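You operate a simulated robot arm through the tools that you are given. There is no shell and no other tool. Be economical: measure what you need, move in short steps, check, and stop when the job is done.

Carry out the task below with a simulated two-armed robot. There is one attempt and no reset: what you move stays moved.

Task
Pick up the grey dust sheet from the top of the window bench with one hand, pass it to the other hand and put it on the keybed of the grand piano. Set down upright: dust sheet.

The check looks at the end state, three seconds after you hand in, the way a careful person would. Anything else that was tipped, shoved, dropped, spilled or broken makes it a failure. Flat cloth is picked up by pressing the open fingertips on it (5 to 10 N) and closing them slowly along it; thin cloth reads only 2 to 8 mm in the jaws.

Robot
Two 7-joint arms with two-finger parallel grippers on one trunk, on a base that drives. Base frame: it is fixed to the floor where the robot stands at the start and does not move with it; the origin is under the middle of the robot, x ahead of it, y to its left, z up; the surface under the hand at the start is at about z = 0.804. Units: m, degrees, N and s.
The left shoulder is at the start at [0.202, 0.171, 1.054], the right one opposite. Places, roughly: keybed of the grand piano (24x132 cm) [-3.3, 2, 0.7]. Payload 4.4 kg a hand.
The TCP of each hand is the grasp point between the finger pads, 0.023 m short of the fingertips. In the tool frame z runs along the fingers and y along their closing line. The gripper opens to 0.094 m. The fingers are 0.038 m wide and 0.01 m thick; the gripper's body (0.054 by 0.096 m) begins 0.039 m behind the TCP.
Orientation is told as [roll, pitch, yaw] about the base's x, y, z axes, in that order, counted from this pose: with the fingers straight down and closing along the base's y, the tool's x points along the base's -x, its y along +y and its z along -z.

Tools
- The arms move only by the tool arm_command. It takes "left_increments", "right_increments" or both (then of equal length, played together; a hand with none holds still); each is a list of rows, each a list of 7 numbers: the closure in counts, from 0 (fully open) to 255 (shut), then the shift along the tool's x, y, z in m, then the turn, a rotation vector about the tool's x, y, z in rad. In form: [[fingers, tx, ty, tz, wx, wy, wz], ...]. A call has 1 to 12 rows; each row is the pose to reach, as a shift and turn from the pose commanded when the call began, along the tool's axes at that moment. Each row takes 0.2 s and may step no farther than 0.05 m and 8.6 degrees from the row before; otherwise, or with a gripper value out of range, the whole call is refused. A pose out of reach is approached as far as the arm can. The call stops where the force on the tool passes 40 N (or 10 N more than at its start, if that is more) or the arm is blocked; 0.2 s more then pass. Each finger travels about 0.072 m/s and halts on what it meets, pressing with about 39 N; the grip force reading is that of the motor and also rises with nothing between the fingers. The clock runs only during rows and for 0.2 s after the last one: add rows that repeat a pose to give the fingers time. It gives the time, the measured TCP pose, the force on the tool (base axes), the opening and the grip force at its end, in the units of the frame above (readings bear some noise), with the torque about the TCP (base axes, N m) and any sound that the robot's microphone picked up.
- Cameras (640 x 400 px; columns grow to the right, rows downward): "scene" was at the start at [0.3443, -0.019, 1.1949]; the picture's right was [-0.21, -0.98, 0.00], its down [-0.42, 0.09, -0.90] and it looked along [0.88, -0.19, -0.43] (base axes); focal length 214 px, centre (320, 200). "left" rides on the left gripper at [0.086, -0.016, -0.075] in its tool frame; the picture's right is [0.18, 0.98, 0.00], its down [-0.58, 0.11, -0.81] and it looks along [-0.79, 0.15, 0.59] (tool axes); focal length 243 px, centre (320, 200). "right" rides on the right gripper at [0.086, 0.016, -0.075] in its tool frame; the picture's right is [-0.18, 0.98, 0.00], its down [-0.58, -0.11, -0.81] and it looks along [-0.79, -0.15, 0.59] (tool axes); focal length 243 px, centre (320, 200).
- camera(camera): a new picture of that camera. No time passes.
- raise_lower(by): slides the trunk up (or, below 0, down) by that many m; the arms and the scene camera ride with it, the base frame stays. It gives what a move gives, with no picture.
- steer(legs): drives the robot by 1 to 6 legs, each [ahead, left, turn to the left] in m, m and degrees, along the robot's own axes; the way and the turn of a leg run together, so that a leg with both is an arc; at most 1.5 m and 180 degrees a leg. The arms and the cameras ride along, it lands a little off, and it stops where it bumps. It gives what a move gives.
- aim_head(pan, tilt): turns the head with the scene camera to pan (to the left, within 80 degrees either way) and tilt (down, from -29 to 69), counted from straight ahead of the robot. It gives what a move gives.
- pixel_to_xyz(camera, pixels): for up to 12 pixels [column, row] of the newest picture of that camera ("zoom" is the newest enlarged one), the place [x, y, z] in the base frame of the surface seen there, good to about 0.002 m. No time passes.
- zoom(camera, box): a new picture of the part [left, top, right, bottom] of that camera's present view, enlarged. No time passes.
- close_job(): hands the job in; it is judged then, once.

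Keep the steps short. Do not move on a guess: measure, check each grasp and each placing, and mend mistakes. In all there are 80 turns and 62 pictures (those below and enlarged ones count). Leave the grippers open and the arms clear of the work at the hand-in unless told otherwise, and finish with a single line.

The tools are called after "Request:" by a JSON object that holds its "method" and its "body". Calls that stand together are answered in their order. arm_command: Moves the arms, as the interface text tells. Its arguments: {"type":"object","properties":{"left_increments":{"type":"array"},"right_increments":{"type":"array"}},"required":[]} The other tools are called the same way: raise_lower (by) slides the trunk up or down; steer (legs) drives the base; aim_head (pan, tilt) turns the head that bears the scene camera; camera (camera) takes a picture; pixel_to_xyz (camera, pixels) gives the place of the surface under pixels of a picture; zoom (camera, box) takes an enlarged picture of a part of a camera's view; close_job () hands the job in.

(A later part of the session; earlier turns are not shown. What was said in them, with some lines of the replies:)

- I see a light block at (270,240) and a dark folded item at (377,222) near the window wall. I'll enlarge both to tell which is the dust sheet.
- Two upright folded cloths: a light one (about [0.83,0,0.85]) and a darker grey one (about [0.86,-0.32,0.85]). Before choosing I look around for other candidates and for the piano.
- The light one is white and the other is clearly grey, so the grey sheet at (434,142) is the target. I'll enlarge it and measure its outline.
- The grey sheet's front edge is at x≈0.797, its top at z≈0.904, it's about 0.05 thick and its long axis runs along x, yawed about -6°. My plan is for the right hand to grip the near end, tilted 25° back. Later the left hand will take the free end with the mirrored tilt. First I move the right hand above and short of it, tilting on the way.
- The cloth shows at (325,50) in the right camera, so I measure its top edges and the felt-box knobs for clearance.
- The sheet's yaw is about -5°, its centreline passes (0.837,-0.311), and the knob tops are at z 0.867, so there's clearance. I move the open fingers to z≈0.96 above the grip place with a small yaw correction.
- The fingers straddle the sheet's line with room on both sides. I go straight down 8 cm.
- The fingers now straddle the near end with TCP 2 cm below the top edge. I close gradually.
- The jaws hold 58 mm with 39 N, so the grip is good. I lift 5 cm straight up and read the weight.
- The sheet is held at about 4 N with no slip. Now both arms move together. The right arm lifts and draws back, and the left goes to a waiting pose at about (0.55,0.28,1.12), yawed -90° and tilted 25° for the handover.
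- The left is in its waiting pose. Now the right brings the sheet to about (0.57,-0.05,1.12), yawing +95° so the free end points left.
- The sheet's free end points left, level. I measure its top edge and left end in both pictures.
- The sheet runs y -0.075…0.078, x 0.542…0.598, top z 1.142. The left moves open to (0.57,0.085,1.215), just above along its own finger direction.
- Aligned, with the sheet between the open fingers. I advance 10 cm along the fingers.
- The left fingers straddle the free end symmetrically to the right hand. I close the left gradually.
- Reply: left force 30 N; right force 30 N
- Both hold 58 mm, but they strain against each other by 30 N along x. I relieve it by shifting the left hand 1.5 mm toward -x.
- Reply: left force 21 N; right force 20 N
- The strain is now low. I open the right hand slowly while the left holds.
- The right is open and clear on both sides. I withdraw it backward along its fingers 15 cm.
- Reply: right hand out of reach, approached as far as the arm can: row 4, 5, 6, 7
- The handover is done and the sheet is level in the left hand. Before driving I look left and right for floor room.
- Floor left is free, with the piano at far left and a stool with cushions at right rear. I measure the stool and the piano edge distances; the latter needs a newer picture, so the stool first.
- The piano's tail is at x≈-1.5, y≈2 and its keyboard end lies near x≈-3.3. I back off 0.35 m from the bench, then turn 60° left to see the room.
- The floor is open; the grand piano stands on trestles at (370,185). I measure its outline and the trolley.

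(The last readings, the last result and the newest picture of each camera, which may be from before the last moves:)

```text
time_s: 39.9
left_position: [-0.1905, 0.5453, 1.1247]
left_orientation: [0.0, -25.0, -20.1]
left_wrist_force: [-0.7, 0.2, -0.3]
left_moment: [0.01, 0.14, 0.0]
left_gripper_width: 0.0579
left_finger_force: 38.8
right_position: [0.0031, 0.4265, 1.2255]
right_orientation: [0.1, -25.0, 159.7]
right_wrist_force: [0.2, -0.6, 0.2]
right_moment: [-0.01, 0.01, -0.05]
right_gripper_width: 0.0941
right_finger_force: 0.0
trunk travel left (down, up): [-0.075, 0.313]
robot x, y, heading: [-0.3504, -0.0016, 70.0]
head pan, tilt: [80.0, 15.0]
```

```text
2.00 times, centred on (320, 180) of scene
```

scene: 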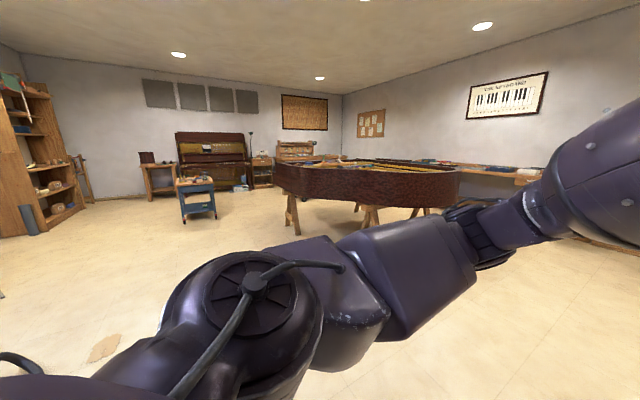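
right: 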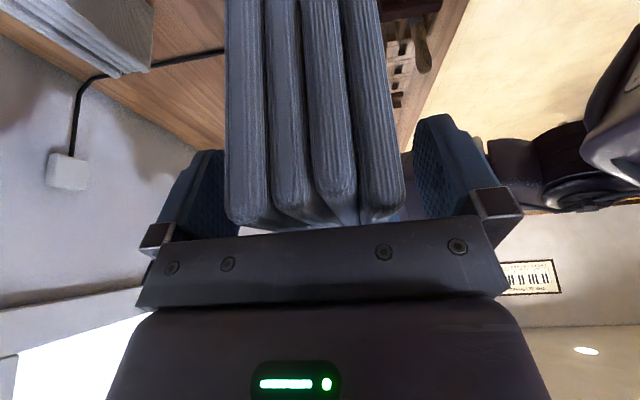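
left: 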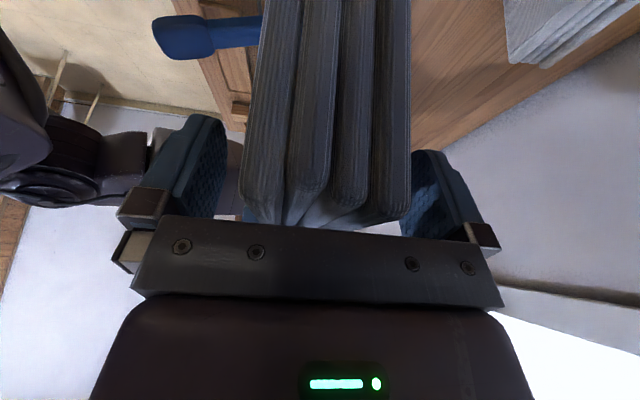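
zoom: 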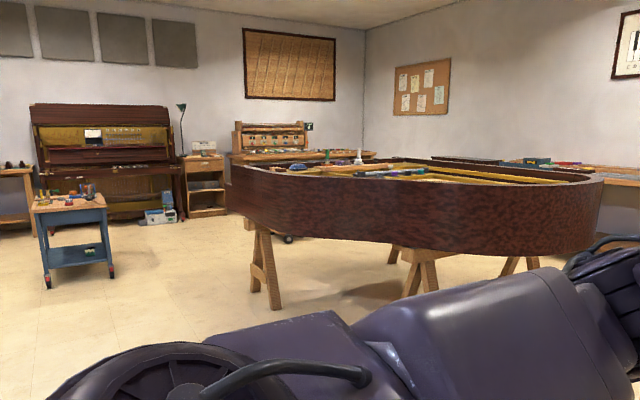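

Path along -x is clear (floor at left-centre). I turn to face -x, drive 1.4 m, and look toward the piano and trolley.

Request:
{"method": "steer", "body": {"legs": [[0, 0, 110], [1.4, 0, 0]]}}

Request:
{"method": "aim_head", "body": {"pan": -15, "tilt": 20}}

Request:
{"method": "camera", "body": {"camera": "scene"}}

```text
time_s: 51.6
left_position: [-2.3211, -0.0761, 1.1256]
left_orientation: [0.0, -24.9, 90.8]
left_wrist_force: [-0.5, -0.3, -0.4]
left_moment: [-0.15, -0.01, 0.01]
left_gripper_width: 0.0577
left_finger_force: 39.1
right_position: [-2.2786, 0.1485, 1.2249]
right_orientation: [0.1, -25.0, -89.3]
right_wrist_force: [0.1, -0.4, 0.3]
right_moment: [-0.03, -0.01, -0.04]
right_gripper_width: 0.0939
right_finger_force: 0.1
trunk travel left (down, up): [-0.075, 0.313]
robot x, y, heading: [-1.7528, -0.0285, -179.0]
head pan, tilt: [80.0, 15.0]
```

```text
time_s: 53.3
left_position: [-2.3206, -0.0747, 1.1255]
left_orientation: [0.0, -25.0, 90.8]
left_wrist_force: [0.6, -0.2, -1.1]
left_moment: [-0.14, 0.04, -0.02]
left_gripper_width: 0.0576
left_finger_force: 38.9
right_position: [-2.2775, 0.1496, 1.2264]
right_orientation: [0.1, -25.1, -89.3]
right_wrist_force: [0.1, 0.4, -0.7]
right_moment: [0.03, 0.0, -0.01]
right_gripper_width: 0.094
right_finger_force: 0.1
trunk travel left (down, up): [-0.075, 0.313]
robot x, y, heading: [-1.7534, -0.0292, -179.1]
head pan, tilt: [-15.0, 20.0]
```

```text
28 pictures are left
```

scene: 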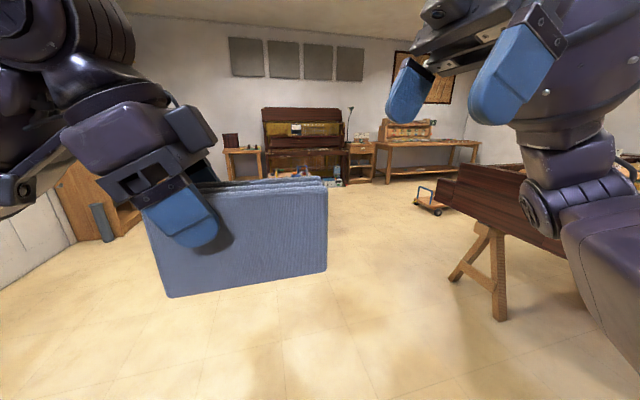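

The trolley is behind the sheet in view; there is a low dolly at (430,200). I measure these.

Request:
{"method": "pixel_to_xyz", "body": {"camera": "scene", "pixels": [[417, 202], [440, 212], [430, 185], [455, 185], [448, 205], [470, 210], [460, 275], [497, 318], [350, 230], [290, 170], [380, 180]]}}

Request:
{"method": "zoom", "body": {"camera": "scene", "box": [330, 110, 570, 330]}}

```text
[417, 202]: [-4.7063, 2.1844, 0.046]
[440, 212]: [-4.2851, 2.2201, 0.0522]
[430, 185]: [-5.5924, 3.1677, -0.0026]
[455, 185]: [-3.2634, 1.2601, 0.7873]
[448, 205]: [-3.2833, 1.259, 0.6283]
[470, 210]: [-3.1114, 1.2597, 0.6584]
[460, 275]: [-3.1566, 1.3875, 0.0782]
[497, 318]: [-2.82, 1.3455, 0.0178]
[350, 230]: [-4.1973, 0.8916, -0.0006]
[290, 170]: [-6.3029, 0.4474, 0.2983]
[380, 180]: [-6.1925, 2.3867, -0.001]
```

```text
1.82 times, centred on (450, 220) of scene
```

zoom: 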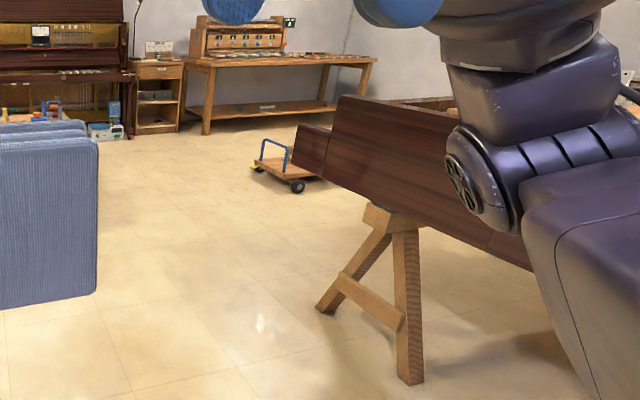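

Piano side is y=1.26, its key end x≈-3.4; dolly begins at (-4.28,2.2); trolley near (-4.1,0.3). I drive to about (-3.1,0.25), then turn 180° left in the open, to face +x.

Request:
{"method": "steer", "body": {"legs": [[1.35, -0.25, 0], [0, 0, 179]]}}

Request:
{"method": "aim_head", "body": {"pan": 60, "tilt": 30}}

Request:
{"method": "camera", "body": {"camera": "scene"}}

```text
time_s: 67.5
left_position: [-2.5583, 0.2317, 1.1247]
left_orientation: [0.0, -25.0, -90.0]
left_wrist_force: [0.5, 0.3, -0.4]
left_moment: [0.18, 0.0, 0.03]
left_gripper_width: 0.0578
left_finger_force: 39.2
right_position: [-2.6042, 0.0083, 1.2256]
right_orientation: [0.0, -25.1, 89.9]
right_wrist_force: [0.3, -0.2, 0.1]
right_moment: [-0.02, -0.02, 0.01]
right_gripper_width: 0.0942
right_finger_force: 0.0
trunk travel left (down, up): [-0.075, 0.313]
robot x, y, heading: [-3.125, 0.1928, -0.2]
head pan, tilt: [-15.0, 20.0]
```

```text
time_s: 69.0
left_position: [-2.5596, 0.2326, 1.1241]
left_orientation: [0.0, -25.0, -90.0]
left_wrist_force: [-0.4, -0.2, 0.3]
left_moment: [0.17, 0.02, -0.02]
left_gripper_width: 0.0577
left_finger_force: 39.2
right_position: [-2.605, 0.0088, 1.2254]
right_orientation: [0.1, -25.0, 89.8]
right_wrist_force: [0.6, -0.8, -1.4]
right_moment: [-0.01, 0.0, -0.02]
right_gripper_width: 0.094
right_finger_force: 0.0
trunk travel left (down, up): [-0.075, 0.313]
robot x, y, heading: [-3.1228, 0.1898, -0.1]
head pan, tilt: [60.0, 30.0]
```

```text
26 pictures are left
```

scene: 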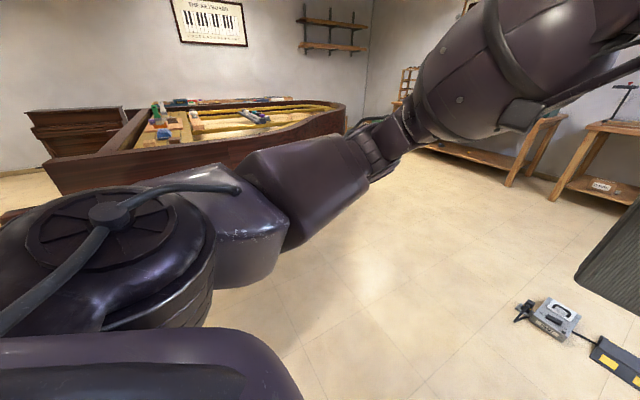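

Facing +x. I back diagonally around the piano's corner to about (-4.17,1.5), with at least 0.5 m to corner and trolley.

Request:
{"method": "steer", "body": {"legs": [[-0.95, 0.75, 0], [-0.1, 0.53, 0]]}}

Request:
{"method": "aim_head", "body": {"pan": 10, "tilt": 40}}

Request:
{"method": "camera", "body": {"camera": "scene"}}

```text
time_s: 73.9
left_position: [-3.1854, 0.8176, 1.1237]
left_orientation: [-0.1, -24.9, -86.0]
left_wrist_force: [0.4, -0.3, -3.4]
left_moment: [0.18, 0.0, 0.01]
left_gripper_width: 0.058
left_finger_force: 38.9
right_position: [-3.2163, 0.5907, 1.226]
right_orientation: [0.0, -25.1, 93.9]
right_wrist_force: [-0.2, 0.2, -0.9]
right_moment: [0.02, 0.01, 0.0]
right_gripper_width: 0.0938
right_finger_force: 0.1
trunk travel left (down, up): [-0.075, 0.313]
robot x, y, heading: [-3.7507, 0.7371, 3.9]
head pan, tilt: [60.0, 30.0]
stopped in leg 1: the robot was blocked; the commanded pose is now the measured one
```

```text
time_s: 75.0
left_position: [-3.1831, 0.8159, 1.1246]
left_orientation: [-0.1, -24.9, -86.1]
left_wrist_force: [0.2, 0.4, -3.1]
left_moment: [0.15, 0.03, 0.02]
left_gripper_width: 0.0578
left_finger_force: 39.4
right_position: [-3.2151, 0.5909, 1.2259]
right_orientation: [0.1, -25.1, 93.8]
right_wrist_force: [0.0, 0.1, -0.1]
right_moment: [0.02, 0.01, 0.01]
right_gripper_width: 0.0939
right_finger_force: 0.1
trunk travel left (down, up): [-0.075, 0.313]
robot x, y, heading: [-3.7448, 0.7393, 4.0]
head pan, tilt: [10.0, 40.0]
```

```text
25 pictures are left
```

scene: 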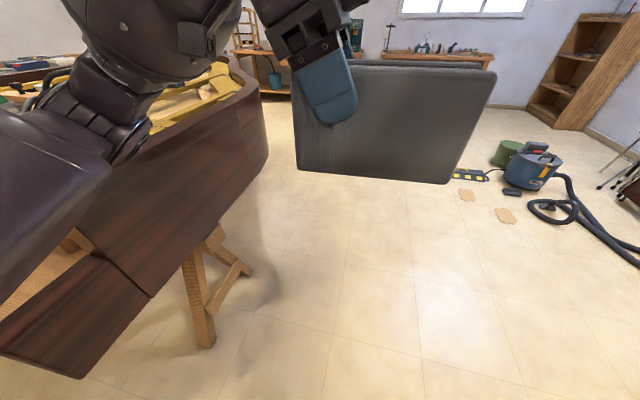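

The drive was blocked. The robot stands at (-3.75,0.74). I look to both sides to find what touches.

Request:
{"method": "aim_head", "body": {"pan": -80, "tilt": 50}}

Request:
{"method": "camera", "body": {"camera": "scene"}}

Request:
{"method": "aim_head", "body": {"pan": 70, "tilt": 45}}

Request:
{"method": "camera", "body": {"camera": "scene"}}

```text
time_s: 76.7
left_position: [-3.1846, 0.8167, 1.1241]
left_orientation: [0.0, -25.0, -86.1]
left_wrist_force: [0.0, -0.9, -3.0]
left_moment: [0.14, 0.01, 0.02]
left_gripper_width: 0.0576
left_finger_force: 38.8
right_position: [-3.2149, 0.5906, 1.2267]
right_orientation: [0.1, -25.2, 93.9]
right_wrist_force: [-1.0, -0.1, 0.2]
right_moment: [0.0, 0.0, 0.02]
right_gripper_width: 0.0937
right_finger_force: 0.1
trunk travel left (down, up): [-0.075, 0.313]
robot x, y, heading: [-3.7513, 0.7369, 4.0]
head pan, tilt: [-80.0, 50.0]
```

```text
24 pictures are left
```

scene: 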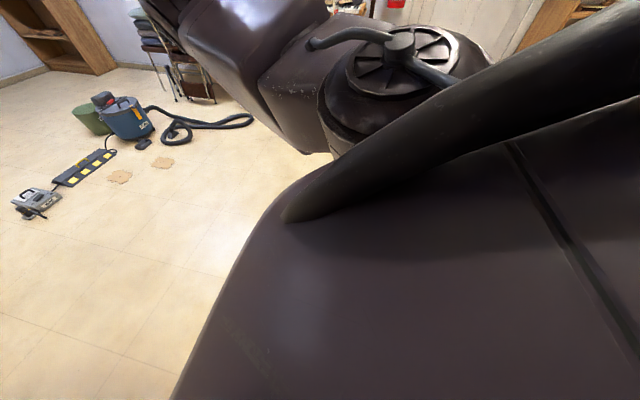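

```text
time_s: 79.0
left_position: [-3.1848, 0.8179, 1.1246]
left_orientation: [-0.1, -25.0, -86.1]
left_wrist_force: [0.1, -0.5, -2.7]
left_moment: [0.19, 0.02, 0.0]
left_gripper_width: 0.0581
left_finger_force: 39.0
right_position: [-3.2149, 0.5902, 1.2266]
right_orientation: [0.1, -25.1, 93.7]
right_wrist_force: [0.5, -0.6, 0.5]
right_moment: [0.02, 0.0, -0.02]
right_gripper_width: 0.0942
right_finger_force: 0.0
trunk travel left (down, up): [-0.075, 0.313]
robot x, y, heading: [-3.7471, 0.7398, 4.2]
head pan, tilt: [70.0, 45.0]
```

```text
23 pictures are left
```

scene: 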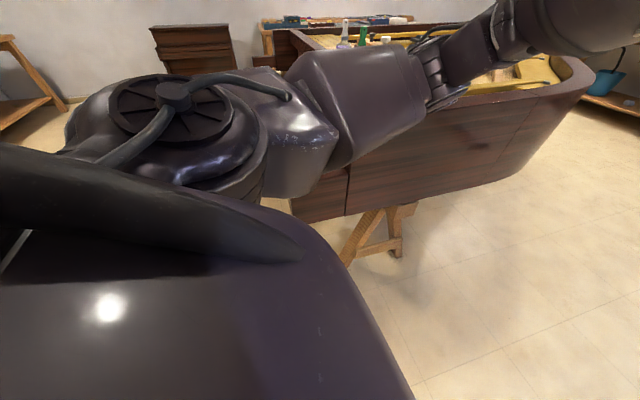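

Request:
{"method": "pixel_to_xyz", "body": {"camera": "scene", "pixels": [[300, 170], [330, 140], [285, 190], [320, 205], [350, 170], [310, 60], [360, 120], [280, 140], [300, 205], [150, 90], [75, 130], [400, 350]]}}

```text
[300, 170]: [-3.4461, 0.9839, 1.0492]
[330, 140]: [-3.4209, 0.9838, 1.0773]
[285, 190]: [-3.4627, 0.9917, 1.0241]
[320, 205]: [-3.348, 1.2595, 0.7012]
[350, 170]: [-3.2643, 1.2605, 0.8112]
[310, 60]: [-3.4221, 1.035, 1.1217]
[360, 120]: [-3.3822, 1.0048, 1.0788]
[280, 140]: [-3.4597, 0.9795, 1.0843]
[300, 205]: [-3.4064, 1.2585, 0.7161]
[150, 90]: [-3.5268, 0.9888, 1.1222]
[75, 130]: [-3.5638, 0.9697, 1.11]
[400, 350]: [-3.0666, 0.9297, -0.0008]
```

The left arm is clear of the piano, so the base's right rear probably met the trolley. I drive away forward-right and turn right to look at it.

Request:
{"method": "steer", "body": {"legs": [[0.4, -0.25, 0], [0, 0, -90]]}}

Request:
{"method": "aim_head", "body": {"pan": -60, "tilt": 30}}

Request:
{"method": "camera", "body": {"camera": "scene"}}

```text
time_s: 85.7
left_position: [-3.2662, -0.0487, 1.1242]
left_orientation: [-0.1, -25.0, -177.0]
left_wrist_force: [1.0, 0.5, -3.8]
left_moment: [-0.02, -0.15, -0.04]
left_gripper_width: 0.0577
left_finger_force: 38.7
right_position: [-3.4925, -0.0144, 1.2259]
right_orientation: [0.1, -25.1, 2.8]
right_wrist_force: [-0.5, 0.3, 0.3]
right_moment: [-0.01, 0.01, -0.02]
right_gripper_width: 0.0941
right_finger_force: 0.1
trunk travel left (down, up): [-0.075, 0.313]
robot x, y, heading: [-3.336, 0.5139, -86.9]
head pan, tilt: [70.0, 45.0]
```

```text
time_s: 87.8
left_position: [-3.2658, -0.0493, 1.1234]
left_orientation: [-0.1, -25.1, -177.0]
left_wrist_force: [0.7, -0.1, -3.8]
left_moment: [0.0, -0.15, -0.02]
left_gripper_width: 0.0578
left_finger_force: 38.9
right_position: [-3.4914, -0.015, 1.2267]
right_orientation: [0.1, -25.0, 2.7]
right_wrist_force: [0.1, 0.4, -1.1]
right_moment: [0.0, 0.04, -0.04]
right_gripper_width: 0.0942
right_finger_force: 0.1
trunk travel left (down, up): [-0.075, 0.313]
robot x, y, heading: [-3.3384, 0.5201, -87.1]
head pan, tilt: [-60.0, 30.0]
```

```text
22 pictures are left
```

scene: 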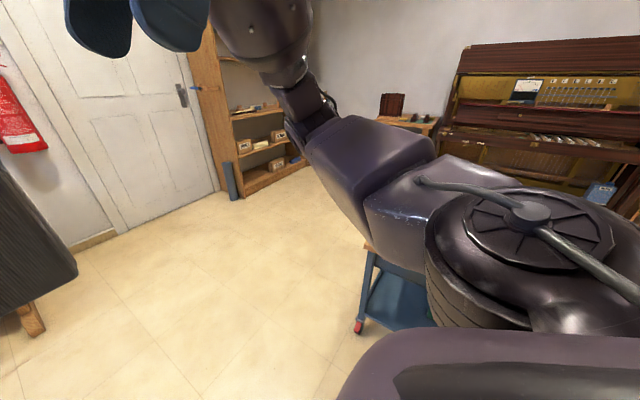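

Request:
{"method": "pixel_to_xyz", "body": {"camera": "scene", "pixels": [[360, 326], [368, 250], [400, 290], [415, 325], [372, 270]]}}

Request:
{"method": "steer", "body": {"legs": [[0, 0.4, -45]]}}

Request:
{"method": "aim_head", "body": {"pan": -20, "tilt": 40}}

Request:
{"method": "camera", "body": {"camera": "scene"}}

```text
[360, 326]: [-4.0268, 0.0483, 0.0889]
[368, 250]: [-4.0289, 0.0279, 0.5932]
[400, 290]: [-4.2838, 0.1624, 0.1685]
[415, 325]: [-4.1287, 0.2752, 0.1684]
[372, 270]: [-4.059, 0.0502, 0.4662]
```

```text
time_s: 91.9
left_position: [-3.3185, -0.062, 1.1236]
left_orientation: [-0.1, -25.0, 137.5]
left_wrist_force: [-0.5, 0.2, -4.8]
left_moment: [-0.08, -0.13, -0.01]
left_gripper_width: 0.0577
left_finger_force: 38.8
right_position: [-3.453, 0.1229, 1.2251]
right_orientation: [0.2, -25.1, -42.6]
right_wrist_force: [0.5, 0.8, -0.7]
right_moment: [-0.04, 0.0, 0.02]
right_gripper_width: 0.0941
right_finger_force: 0.0
trunk travel left (down, up): [-0.075, 0.313]
robot x, y, heading: [-2.9676, 0.3815, -132.3]
head pan, tilt: [-60.0, 30.0]
```

```text
time_s: 93.0
left_position: [-3.3181, -0.0624, 1.1241]
left_orientation: [-0.1, -25.0, 137.5]
left_wrist_force: [-0.5, -0.3, -2.2]
left_moment: [-0.1, -0.12, -0.02]
left_gripper_width: 0.0577
left_finger_force: 39.0
right_position: [-3.4525, 0.1233, 1.2248]
right_orientation: [0.1, -25.1, -42.5]
right_wrist_force: [-0.5, 0.1, 0.0]
right_moment: [-0.01, 0.0, 0.0]
right_gripper_width: 0.0938
right_finger_force: 0.0
trunk travel left (down, up): [-0.075, 0.313]
robot x, y, heading: [-2.9654, 0.3835, -132.5]
head pan, tilt: [-20.0, 40.0]
```

```text
21 pictures are left
```

scene: 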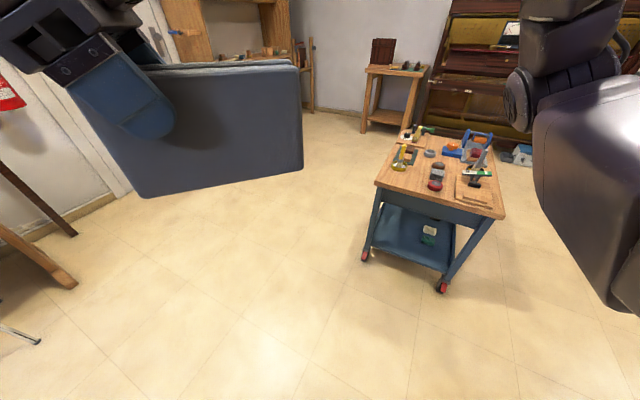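

The trolley stands upright with its tools in place. I measure its corners.

Request:
{"method": "pixel_to_xyz", "body": {"camera": "scene", "pixels": [[365, 257], [442, 287], [377, 183], [502, 217], [498, 160], [405, 130], [480, 218], [470, 135]]}}

Request:
{"method": "zoom", "body": {"camera": "scene", "box": [340, 110, 530, 300]}}

```text
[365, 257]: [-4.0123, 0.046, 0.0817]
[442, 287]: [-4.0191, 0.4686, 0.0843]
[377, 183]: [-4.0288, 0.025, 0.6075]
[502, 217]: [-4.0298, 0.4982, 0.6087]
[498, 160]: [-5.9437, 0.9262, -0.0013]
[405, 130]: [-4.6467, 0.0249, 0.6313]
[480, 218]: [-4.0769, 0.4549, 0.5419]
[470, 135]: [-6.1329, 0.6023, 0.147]
```

```text
2.11 times, centred on (435, 205) of scene
```

zoom: 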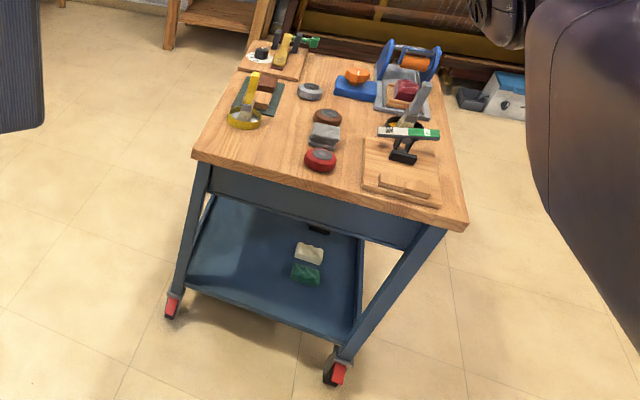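

The trolley is undisturbed: x -4.03…-4.65, y 0.025…0.50, squarely aligned. I'll pass through the middle of the gap, backing with the base aligned to the path (heading -37°). First I turn left 95° here.

Request:
{"method": "steer", "body": {"legs": [[0, 0, 95]]}}

```text
time_s: 97.4
left_position: [-2.4896, 0.0714, 1.1241]
left_orientation: [-0.2, -24.9, -127.3]
left_wrist_force: [-1.8, 0.1, -2.1]
left_moment: [0.13, -0.07, 0.03]
left_gripper_width: 0.0578
left_finger_force: 38.8
right_position: [-2.663, -0.0788, 1.2267]
right_orientation: [0.1, -25.1, 52.5]
right_wrist_force: [0.2, 0.5, -0.4]
right_moment: [-0.02, 0.0, 0.02]
right_gripper_width: 0.0939
right_finger_force: 0.1
trunk travel left (down, up): [-0.075, 0.313]
robot x, y, heading: [-2.9651, 0.3837, -37.2]
head pan, tilt: [-20.0, 40.0]
```

Request:
{"method": "steer", "body": {"legs": [[-0.426, -0.075, 0]]}}

```text
time_s: 100.0
left_position: [-2.8746, 0.273, 1.1249]
left_orientation: [-0.1, -25.0, -127.1]
left_wrist_force: [-1.0, -0.3, -3.6]
left_moment: [0.12, -0.06, -0.03]
left_gripper_width: 0.0581
left_finger_force: 38.9
right_position: [-3.0464, 0.1212, 1.2251]
right_orientation: [0.2, -25.0, 52.7]
right_wrist_force: [0.3, 0.7, 0.1]
right_moment: [0.0, 0.0, 0.03]
right_gripper_width: 0.0942
right_finger_force: 0.2
trunk travel left (down, up): [-0.075, 0.313]
robot x, y, heading: [-3.3493, 0.5848, -37.2]
head pan, tilt: [-20.0, 40.0]
```

On the centre line. I back 1.1 m straight through the gap.

Request:
{"method": "steer", "body": {"legs": [[-0.5, 0, 0], [-0.6, 0, 0]]}}

```text
time_s: 106.0
left_position: [-3.7567, 0.9322, 1.1242]
left_orientation: [-0.1, -25.1, -127.1]
left_wrist_force: [0.4, 1.7, -2.7]
left_moment: [0.12, -0.08, -0.02]
left_gripper_width: 0.0578
left_finger_force: 39.0
right_position: [-3.9293, 0.7813, 1.2265]
right_orientation: [0.1, -25.1, 52.7]
right_wrist_force: [0.6, 1.2, 0.7]
right_moment: [-0.01, -0.01, 0.01]
right_gripper_width: 0.0939
right_finger_force: 0.1
trunk travel left (down, up): [-0.075, 0.313]
robot x, y, heading: [-4.2373, 1.2401, -37.1]
head pan, tilt: [-20.0, 40.0]
```

Through without contact. I turn 37° left to face the keyboard and look.

Request:
{"method": "steer", "body": {"legs": [[0, 0.2, 37]]}}

Request:
{"method": "aim_head", "body": {"pan": 15, "tilt": 35}}

Request:
{"method": "camera", "body": {"camera": "scene"}}

```text
time_s: 108.3
left_position: [-3.606, 1.4663, 1.1248]
left_orientation: [-0.1, -24.9, -90.0]
left_wrist_force: [-0.3, 0.0, -3.5]
left_moment: [0.14, 0.0, 0.03]
left_gripper_width: 0.058
left_finger_force: 39.4
right_position: [-3.6505, 1.242, 1.2265]
right_orientation: [0.1, -25.0, 89.9]
right_wrist_force: [0.9, 1.1, 0.6]
right_moment: [0.01, -0.01, -0.02]
right_gripper_width: 0.0943
right_finger_force: 0.0
trunk travel left (down, up): [-0.075, 0.313]
robot x, y, heading: [-4.1704, 1.4243, 0.3]
head pan, tilt: [-20.0, 40.0]
```

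```text
time_s: 109.3
left_position: [-3.6046, 1.465, 1.1244]
left_orientation: [-0.1, -25.0, -89.9]
left_wrist_force: [-0.4, -0.3, -4.2]
left_moment: [0.16, 0.03, -0.03]
left_gripper_width: 0.0578
left_finger_force: 39.0
right_position: [-3.6504, 1.2427, 1.2255]
right_orientation: [0.1, -25.2, 89.8]
right_wrist_force: [-0.6, -0.1, -0.4]
right_moment: [0.0, 0.02, -0.02]
right_gripper_width: 0.0941
right_finger_force: 0.0
trunk travel left (down, up): [-0.075, 0.313]
robot x, y, heading: [-4.172, 1.4285, 0.1]
head pan, tilt: [15.0, 35.0]
```

```text
19 pictures are left
```

scene: 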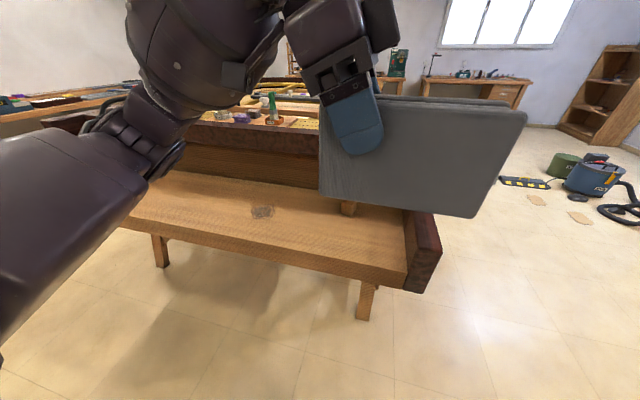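

The keybed is the bare wooden shelf at (270,220). I measure its surface, edges and the cloth's lower edge.

Request:
{"method": "pixel_to_xyz", "body": {"camera": "scene", "pixels": [[380, 250], [395, 270], [270, 215], [225, 190], [225, 245], [300, 255], [300, 195], [350, 208], [410, 240], [260, 165], [330, 195], [470, 210]]}}

Request:
{"method": "zoom", "body": {"camera": "scene", "box": [130, 100, 450, 300]}}

```text
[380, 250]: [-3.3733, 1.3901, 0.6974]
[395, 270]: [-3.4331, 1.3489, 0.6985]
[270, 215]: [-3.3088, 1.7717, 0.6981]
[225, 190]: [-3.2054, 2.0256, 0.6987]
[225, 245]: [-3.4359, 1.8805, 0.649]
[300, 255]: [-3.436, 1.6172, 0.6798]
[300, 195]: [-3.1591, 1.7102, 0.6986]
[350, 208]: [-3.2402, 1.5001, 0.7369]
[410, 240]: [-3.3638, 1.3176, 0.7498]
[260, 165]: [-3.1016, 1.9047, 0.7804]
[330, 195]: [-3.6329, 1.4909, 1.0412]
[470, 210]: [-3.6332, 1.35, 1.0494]
```

```text
2.00 times, centred on (290, 200) of scene
```

zoom: 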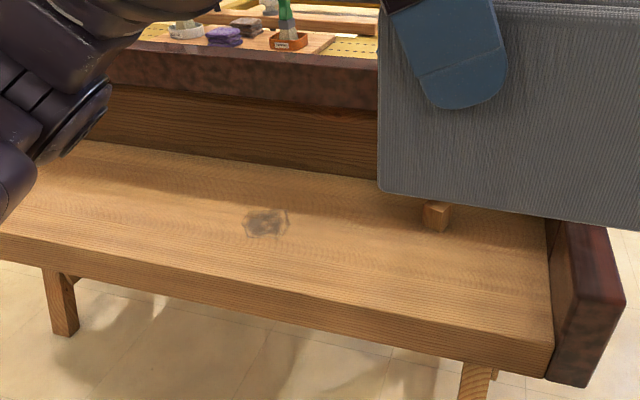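

The keybed surface is z=0.698, x -3.435…-3.12, with a small block at (-3.24,1.50) and a flat dark mark near y 1.8. I'll place the sheet near (-3.29,1.94), clear of both. I drive to about (-3.95,1.72).

Request:
{"method": "steer", "body": {"legs": [[0.22, 0.29, 0]]}}

Request:
{"method": "aim_head", "body": {"pan": 15, "tilt": 40}}

Request:
{"method": "camera", "body": {"camera": "scene"}}

```text
time_s: 112.5
left_position: [-3.3856, 1.758, 1.1241]
left_orientation: [0.0, -25.1, -89.9]
left_wrist_force: [0.5, -0.8, -2.3]
left_moment: [0.13, -0.03, 0.03]
left_gripper_width: 0.0583
left_finger_force: 39.2
right_position: [-3.4305, 1.5352, 1.2255]
right_orientation: [0.1, -25.1, 89.8]
right_wrist_force: [0.9, -0.1, -1.0]
right_moment: [-0.05, 0.01, -0.03]
right_gripper_width: 0.0939
right_finger_force: 0.0
trunk travel left (down, up): [-0.075, 0.313]
robot x, y, heading: [-3.9518, 1.7212, 0.1]
head pan, tilt: [15.0, 35.0]
```

```text
time_s: 113.2
left_position: [-3.3858, 1.7598, 1.1239]
left_orientation: [0.0, -25.0, -89.9]
left_wrist_force: [-0.4, -0.6, -2.3]
left_moment: [0.17, 0.01, -0.05]
left_gripper_width: 0.0577
left_finger_force: 38.5
right_position: [-3.4322, 1.5354, 1.2252]
right_orientation: [0.2, -25.1, 89.9]
right_wrist_force: [-0.7, 0.5, 0.2]
right_moment: [0.01, 0.0, 0.0]
right_gripper_width: 0.0939
right_finger_force: 0.0
trunk travel left (down, up): [-0.075, 0.313]
robot x, y, heading: [-3.9559, 1.7193, 0.2]
head pan, tilt: [15.0, 40.0]
```

```text
17 pictures are left
```

scene: 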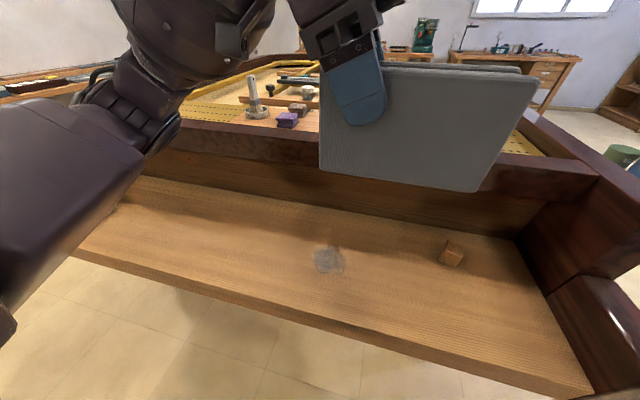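

The keybed left of the mark at (180,230) is free. I lower the left hand toward (-3.29,1.985,0.90), staying about 11 cm above the keybed.

Request:
{"method": "arm_command", "body": {"left_increments": [[255, 0.0373, 0.012, 0.0129, 0, 0, 0], [255, 0.0747, 0.024, 0.0259, 0, 0, 0], [255, 0.112, 0.036, 0.0388, 0, 0, 0], [255, 0.1493, 0.048, 0.0517, 0, 0, 0], [255, 0.1867, 0.06, 0.0646, 0, 0, 0], [255, 0.224, 0.072, 0.0776, 0, 0, 0], [255, 0.2614, 0.084, 0.0905, 0, 0, 0], [255, 0.2987, 0.096, 0.1034, 0, 0, 0], [255, 0.2987, 0.096, 0.1034, 0, 0, 0]]}}

Request:
{"method": "aim_head", "body": {"pan": 20, "tilt": 45}}

Request:
{"method": "camera", "body": {"camera": "scene"}}

Request:
{"method": "camera", "body": {"camera": "left"}}

```text
time_s: 115.2
left_position: [-3.2893, 1.9878, 0.9031]
left_orientation: [0.0, -25.0, -89.9]
left_wrist_force: [-0.6, -0.5, -3.2]
left_moment: [0.12, -0.03, 0.03]
left_gripper_width: 0.0579
left_finger_force: 38.9
right_position: [-3.4328, 1.536, 1.2253]
right_orientation: [0.1, -25.1, 89.9]
right_wrist_force: [0.9, -0.3, -0.3]
right_moment: [0.0, 0.0, 0.0]
right_gripper_width: 0.0942
right_finger_force: 0.1
trunk travel left (down, up): [-0.075, 0.313]
robot x, y, heading: [-3.9527, 1.7199, 0.3]
head pan, tilt: [15.0, 40.0]
```

```text
time_s: 115.8
left_position: [-3.2908, 1.9876, 0.9027]
left_orientation: [-0.2, -25.0, -89.9]
left_wrist_force: [0.6, -0.1, -3.9]
left_moment: [0.14, 0.01, 0.0]
left_gripper_width: 0.058
left_finger_force: 39.0
right_position: [-3.4307, 1.5363, 1.2248]
right_orientation: [0.1, -25.1, 89.8]
right_wrist_force: [-0.1, -0.4, 0.2]
right_moment: [0.02, -0.02, -0.02]
right_gripper_width: 0.0938
right_finger_force: 0.1
trunk travel left (down, up): [-0.075, 0.313]
robot x, y, heading: [-3.9507, 1.717, 0.1]
head pan, tilt: [20.0, 45.0]
```

```text
16 pictures are left
```

scene: 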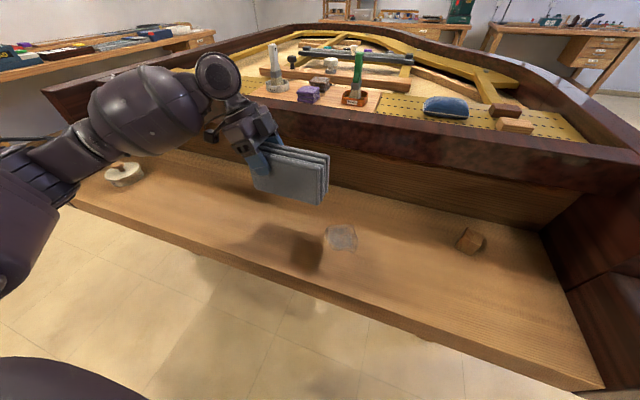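

```text
15 pictures are left
```

left: 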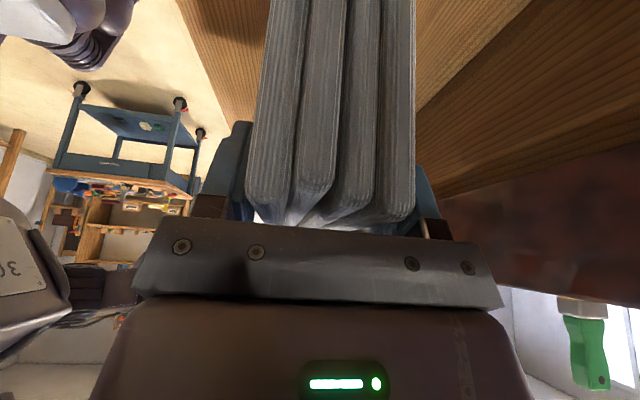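

There's a round white object on the keybed at (122,172). I measure it, the cloth's lower edge, and the rim.

Request:
{"method": "pixel_to_xyz", "body": {"camera": "scene", "pixels": [[122, 165], [138, 180], [255, 188], [320, 203], [325, 170], [340, 235], [220, 200], [230, 165], [250, 105], [95, 80], [105, 150]]}}

Request:
{"method": "zoom", "body": {"camera": "scene", "box": [60, 40, 380, 280]}}

```text
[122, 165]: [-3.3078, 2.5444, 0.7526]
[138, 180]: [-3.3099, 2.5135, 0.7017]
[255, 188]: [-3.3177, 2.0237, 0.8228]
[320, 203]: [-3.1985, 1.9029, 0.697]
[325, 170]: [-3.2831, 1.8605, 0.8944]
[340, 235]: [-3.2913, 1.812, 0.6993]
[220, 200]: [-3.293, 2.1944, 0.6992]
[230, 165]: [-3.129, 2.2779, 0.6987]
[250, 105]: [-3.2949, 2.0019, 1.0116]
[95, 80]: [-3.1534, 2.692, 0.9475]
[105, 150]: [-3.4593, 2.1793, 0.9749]
```

```text
1.67 times, centred on (220, 160) of scene
```

zoom: 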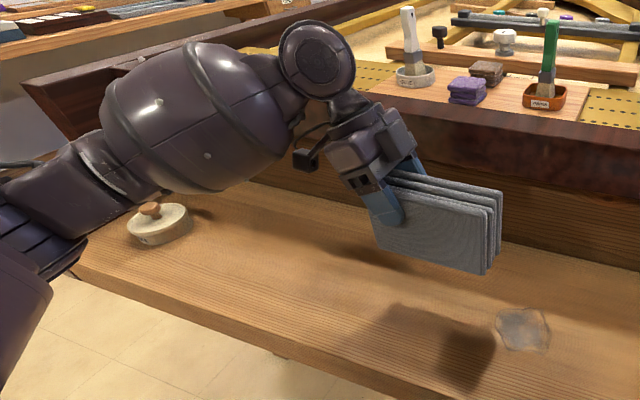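

Request:
{"method": "pixel_to_xyz", "body": {"camera": "zoom", "pixels": [[230, 175], [180, 185], [120, 140], [150, 100], [60, 230], [280, 120], [310, 70], [200, 60], [305, 160], [70, 270]]}}

```text
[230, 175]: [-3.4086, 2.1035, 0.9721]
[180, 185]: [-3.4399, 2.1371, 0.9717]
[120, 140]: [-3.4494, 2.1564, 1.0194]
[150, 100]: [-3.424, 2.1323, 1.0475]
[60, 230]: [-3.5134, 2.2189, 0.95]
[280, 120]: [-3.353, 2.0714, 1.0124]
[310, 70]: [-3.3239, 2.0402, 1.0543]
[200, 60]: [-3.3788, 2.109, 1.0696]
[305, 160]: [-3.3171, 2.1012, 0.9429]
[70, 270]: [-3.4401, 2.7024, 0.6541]
```

The forearm stays clear of the pot (y≤2.22 vs 2.46). I lower straight down 11 cm, to about 1 cm above contact.

Request:
{"method": "arm_command", "body": {"left_increments": [[255, 0.0127, 0, 0.0272, 0, 0, 0], [255, 0.0254, 0, 0.0544, 0, 0, 0], [255, 0.038, 0, 0.0815, 0, 0, 0], [255, 0.0465, 0, 0.0997, 0, 0, 0], [255, 0.0465, 0, 0.0997, 0, 0, 0]]}}

Request:
{"method": "zoom", "body": {"camera": "scene", "box": [60, 60, 380, 300]}}

```text
time_s: 117.0
left_position: [-3.2915, 1.9862, 0.7911]
left_orientation: [0.0, -25.1, -89.9]
left_wrist_force: [0.7, 0.7, -4.0]
left_moment: [0.15, -0.01, -0.03]
left_gripper_width: 0.0576
left_finger_force: 38.6
right_position: [-3.4329, 1.535, 1.2262]
right_orientation: [0.1, -25.1, 89.9]
right_wrist_force: [-0.3, -0.3, 0.0]
right_moment: [-0.02, 0.01, 0.01]
right_gripper_width: 0.0939
right_finger_force: 0.1
trunk travel left (down, up): [-0.075, 0.313]
robot x, y, heading: [-3.9535, 1.7187, 0.5]
head pan, tilt: [20.0, 45.0]
```

```text
1.67 times, centred on (220, 180) of scene
```

zoom: 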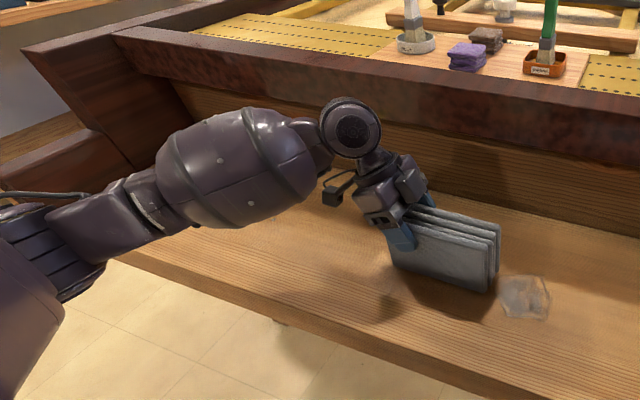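

The "mark" beside the cloth looks translucent, maybe a clear object. I zoom in before lowering further.

Request:
{"method": "zoom", "body": {"camera": "scene", "box": [230, 150, 370, 270]}}

Request:
{"method": "pixel_to_xyz", "body": {"camera": "zoom", "pixels": [[430, 310], [500, 310], [465, 250], [465, 340], [390, 300], [355, 300], [120, 240], [350, 270], [400, 200]]}}

```text
3.33 times, centred on (300, 210) of scene
```

zoom: 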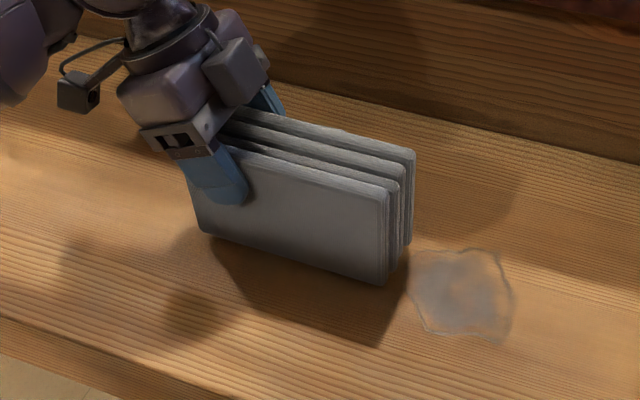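

```text
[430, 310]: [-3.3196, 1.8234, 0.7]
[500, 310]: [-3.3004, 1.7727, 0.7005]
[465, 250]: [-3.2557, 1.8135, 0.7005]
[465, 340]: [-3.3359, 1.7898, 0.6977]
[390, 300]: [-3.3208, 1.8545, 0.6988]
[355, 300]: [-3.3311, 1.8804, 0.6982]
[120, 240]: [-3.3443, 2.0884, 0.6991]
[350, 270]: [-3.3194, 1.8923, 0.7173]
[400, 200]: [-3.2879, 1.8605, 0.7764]
```

It's a small puddle (y 1.77–1.84). I shift the hand 6 cm further left so the sheet keeps well clear of it.

Request:
{"method": "arm_command", "body": {"left_increments": [[255, 0.0272, 0, -0.0127, 0, 0, 0], [255, 0.0544, 0, -0.0254, 0, 0, 0], [255, 0.0544, 0, -0.0254, 0, 0, 0]]}}

Request:
{"method": "arm_command", "body": {"left_increments": [[255, 0.0013, 0, 0.0027, 0, 0, 0], [255, 0.0021, 0, 0.0045, 0, 0, 0], [255, 0.0027, 0, 0.0058, 0, 0, 0], [255, 0.0027, 0, 0.0058, 0, 0, 0]]}}

Request:
{"method": "zoom", "body": {"camera": "scene", "box": [200, 140, 360, 260]}}

```text
time_s: 117.8
left_position: [-3.2908, 2.0469, 0.7932]
left_orientation: [-0.1, -24.9, -89.8]
left_wrist_force: [0.7, -0.2, -3.6]
left_moment: [0.15, 0.01, 0.0]
left_gripper_width: 0.0578
left_finger_force: 38.9
right_position: [-3.432, 1.5344, 1.2249]
right_orientation: [0.1, -25.2, 89.9]
right_wrist_force: [-0.1, -0.1, -0.3]
right_moment: [0.0, 0.01, 0.01]
right_gripper_width: 0.0941
right_finger_force: 0.0
trunk travel left (down, up): [-0.075, 0.313]
robot x, y, heading: [-3.9515, 1.7181, 0.1]
head pan, tilt: [20.0, 45.0]
```

```text
time_s: 118.8
left_position: [-3.2916, 2.0464, 0.7878]
left_orientation: [-0.1, -25.0, -89.9]
left_wrist_force: [1.1, 0.1, -4.1]
left_moment: [0.15, 0.01, 0.02]
left_gripper_width: 0.0575
left_finger_force: 39.7
right_position: [-3.432, 1.5358, 1.2244]
right_orientation: [0.0, -25.1, 89.9]
right_wrist_force: [0.4, -0.3, 0.0]
right_moment: [0.03, 0.01, -0.02]
right_gripper_width: 0.0939
right_finger_force: 0.0
trunk travel left (down, up): [-0.075, 0.313]
robot x, y, heading: [-3.9547, 1.7177, 0.1]
head pan, tilt: [20.0, 45.0]
```

```text
3.33 times, centred on (280, 200) of scene
```

zoom: 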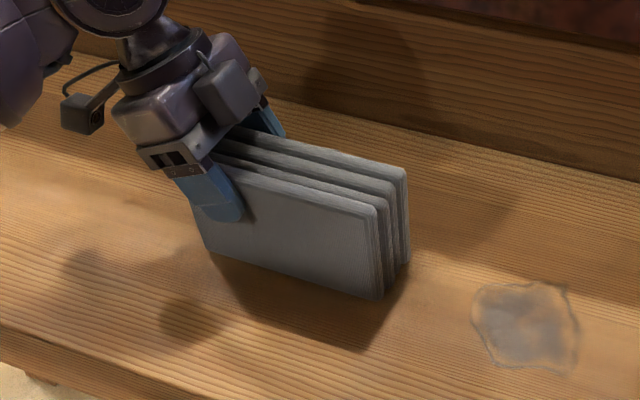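

Clear of the puddle now, but not yet in contact (force still about -4 N). I lower in 2 mm steps until it bears.

Request:
{"method": "arm_command", "body": {"left_increments": [[255, 0.0008, 0, 0.0018, 0, 0, 0], [255, 0.0017, 0, 0.0036, 0, 0, 0], [255, 0.0017, 0, 0.0036, 0, 0, 0]]}}

```text
time_s: 119.6
left_position: [-3.2918, 2.0473, 0.7858]
left_orientation: [0.2, -24.9, -90.0]
left_wrist_force: [-0.3, 5.9, 15.9]
left_moment: [-1.57, 0.54, -0.22]
left_gripper_width: 0.0577
left_finger_force: 38.8
right_position: [-3.4337, 1.5353, 1.2263]
right_orientation: [-0.1, -25.1, 90.0]
right_wrist_force: [0.5, -0.8, 0.3]
right_moment: [-0.01, 0.04, -0.02]
right_gripper_width: 0.094
right_finger_force: 0.1
trunk travel left (down, up): [-0.075, 0.313]
robot x, y, heading: [-3.9521, 1.7188, -0.1]
head pan, tilt: [20.0, 45.0]
```

It bears with about 20 N. I ease up 1 mm and then open slowly.

Request:
{"method": "arm_command", "body": {"left_increments": [[255, -0.0005, 0, -0.001, 0, 0, 0], [255, -0.0005, 0, -0.001, 0, 0, 0]]}}

Request:
{"method": "arm_command", "body": {"left_increments": [[180, 0, 0, 0, 0, 0, 0], [130, 0, 0, 0, 0, 0, 0], [105, 0, 0, 0, 0, 0, 0], [90, 0, 0, 0, 0, 0, 0], [75, 0, 0, 0, 0, 0, 0], [55, 0, 0, 0, 0, 0, 0], [30, 0, 0, 0, 0, 0, 0], [0, 0, 0, 0, 0, 0, 0], [0, 0, 0, 0, 0, 0, 0], [0, 0, 0, 0, 0, 0, 0]]}}

Request:
{"method": "camera", "body": {"camera": "left"}}

Request:
{"method": "zoom", "body": {"camera": "scene", "box": [200, 140, 360, 260]}}

```text
time_s: 120.2
left_position: [-3.2918, 2.0469, 0.7858]
left_orientation: [0.1, -25.0, -89.9]
left_wrist_force: [0.8, 8.1, 13.6]
left_moment: [-1.6, 0.1, 0.1]
left_gripper_width: 0.0581
left_finger_force: 39.7
right_position: [-3.4326, 1.5355, 1.2266]
right_orientation: [0.1, -25.1, 90.0]
right_wrist_force: [0.1, -0.3, 0.5]
right_moment: [0.0, 0.03, 0.01]
right_gripper_width: 0.0942
right_finger_force: 0.0
trunk travel left (down, up): [-0.075, 0.313]
robot x, y, heading: [-3.953, 1.7167, 0.3]
head pan, tilt: [20.0, 45.0]
```

```text
time_s: 122.4
left_position: [-3.2916, 2.0473, 0.7846]
left_orientation: [0.0, -24.9, -89.8]
left_wrist_force: [0.9, 0.2, 0.8]
left_moment: [-0.01, -0.01, 0.0]
left_gripper_width: 0.0941
left_finger_force: 0.1
right_position: [-3.4324, 1.5347, 1.225]
right_orientation: [0.2, -25.0, 89.8]
right_wrist_force: [0.1, 0.0, -0.1]
right_moment: [0.02, 0.03, 0.01]
right_gripper_width: 0.0938
right_finger_force: 0.1
trunk travel left (down, up): [-0.075, 0.313]
robot x, y, heading: [-3.956, 1.7156, 0.0]
head pan, tilt: [20.0, 45.0]
```

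```text
10 pictures are left
```

left: 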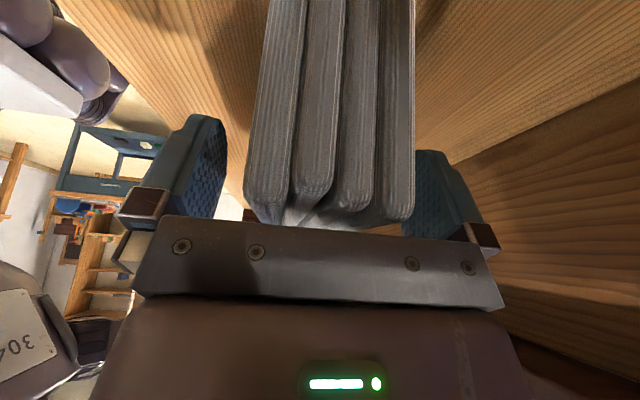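

```text
3.33 times, centred on (280, 200) of scene
```

zoom: 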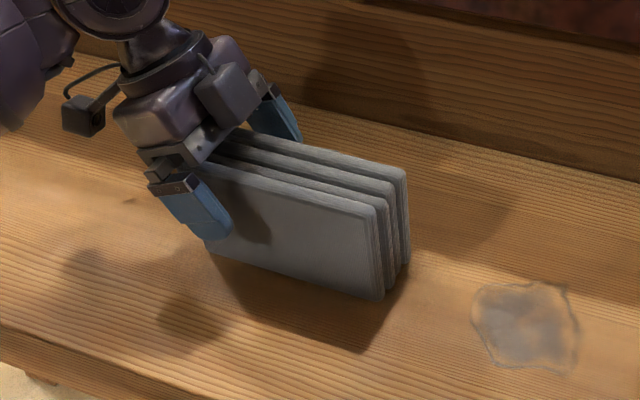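

The sheet stands by itself and both fingers are clear. I withdraw the left hand back along its fingers, up and away.

Request:
{"method": "arm_command", "body": {"left_increments": [[0, 0, 0, -0.02, 0, 0, 0], [0, 0, 0, -0.05, 0, 0, 0], [0, 0, 0, -0.09, 0, 0, 0], [0, -0.01, 0, -0.13, 0, 0, 0], [0, -0.03, 0, -0.17, 0, 0, 0], [0, -0.05, 0, -0.21, 0, 0, 0], [0, -0.07, 0, -0.25, 0, 0, 0], [0, -0.07, 0, -0.25, 0, 0, 0]]}}

Request:
{"method": "camera", "body": {"camera": "scene"}}

```text
time_s: 124.2
left_position: [-3.2916, 2.0876, 1.0405]
left_orientation: [-0.2, -25.0, -89.9]
left_wrist_force: [-0.1, 0.8, 0.4]
left_moment: [-0.01, 0.03, 0.01]
left_gripper_width: 0.0939
left_finger_force: 0.0
right_position: [-3.4311, 1.5353, 1.2252]
right_orientation: [0.2, -25.1, 90.0]
right_wrist_force: [0.4, -0.5, -0.8]
right_moment: [-0.01, 0.0, -0.01]
right_gripper_width: 0.094
right_finger_force: 0.1
trunk travel left (down, up): [-0.075, 0.313]
robot x, y, heading: [-3.952, 1.719, 0.2]
head pan, tilt: [20.0, 45.0]
```

```text
8 pictures are left
```

scene: 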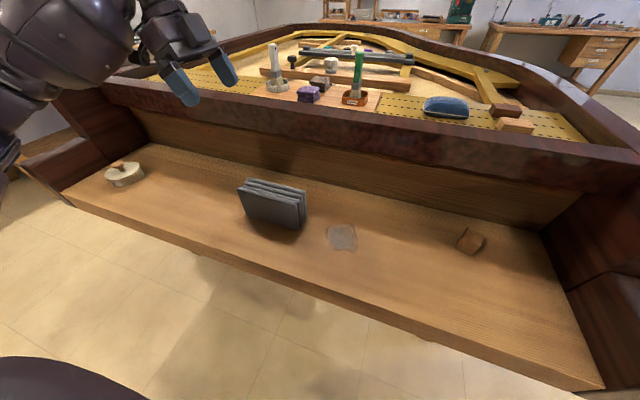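

The sheet stands upright on the keybed, dry and clear of everything. I pull the left hand 12 cm back off the keybed.

Request:
{"method": "arm_command", "body": {"left_increments": [[0, 0, -0.04, 0, 0, 0, 0], [0, 0, -0.08, 0, 0, 0, 0], [0, 0, -0.12, 0, 0, 0, 0], [0, 0, -0.12, 0, 0, 0, 0]]}}

Request:
{"method": "zoom", "body": {"camera": "scene", "box": [80, 120, 400, 300]}}

```text
time_s: 125.2
left_position: [-3.4124, 2.0864, 1.0393]
left_orientation: [0.0, -24.9, -89.8]
left_wrist_force: [0.2, 0.6, -0.3]
left_moment: [0.0, 0.0, -0.04]
left_gripper_width: 0.0939
left_finger_force: 0.2
right_position: [-3.4319, 1.5345, 1.2262]
right_orientation: [0.2, -25.1, 90.0]
right_wrist_force: [-0.2, 0.0, -0.2]
right_moment: [0.0, 0.01, 0.0]
right_gripper_width: 0.094
right_finger_force: 0.1
trunk travel left (down, up): [-0.075, 0.313]
robot x, y, heading: [-3.9544, 1.7208, 0.4]
head pan, tilt: [20.0, 45.0]
```

```text
2.00 times, centred on (240, 210) of scene
```

zoom: 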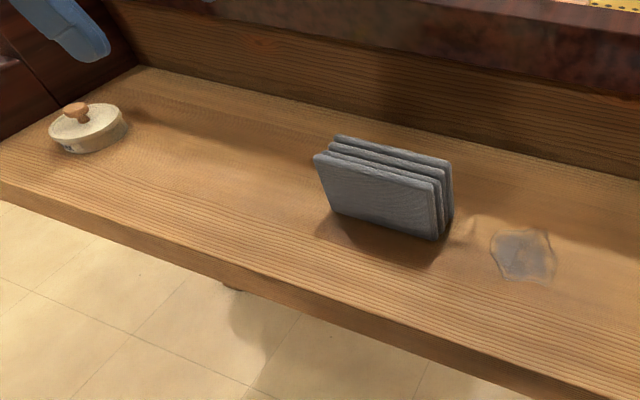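

The sheet is stable and upright, the grippers are open and the arms are clear, so I hand in.

Request:
{"method": "close_job", "body": {}}

```text
The job is handed in.
```

The grey dust sheet was picked up with the right hand, passed to the left, and now stands upright on the grand piano's keybed, clear of the puddle there; on the way the base was blocked once, apparently against the tool trolley, which I then checked and found upright, square and with its tools in place.
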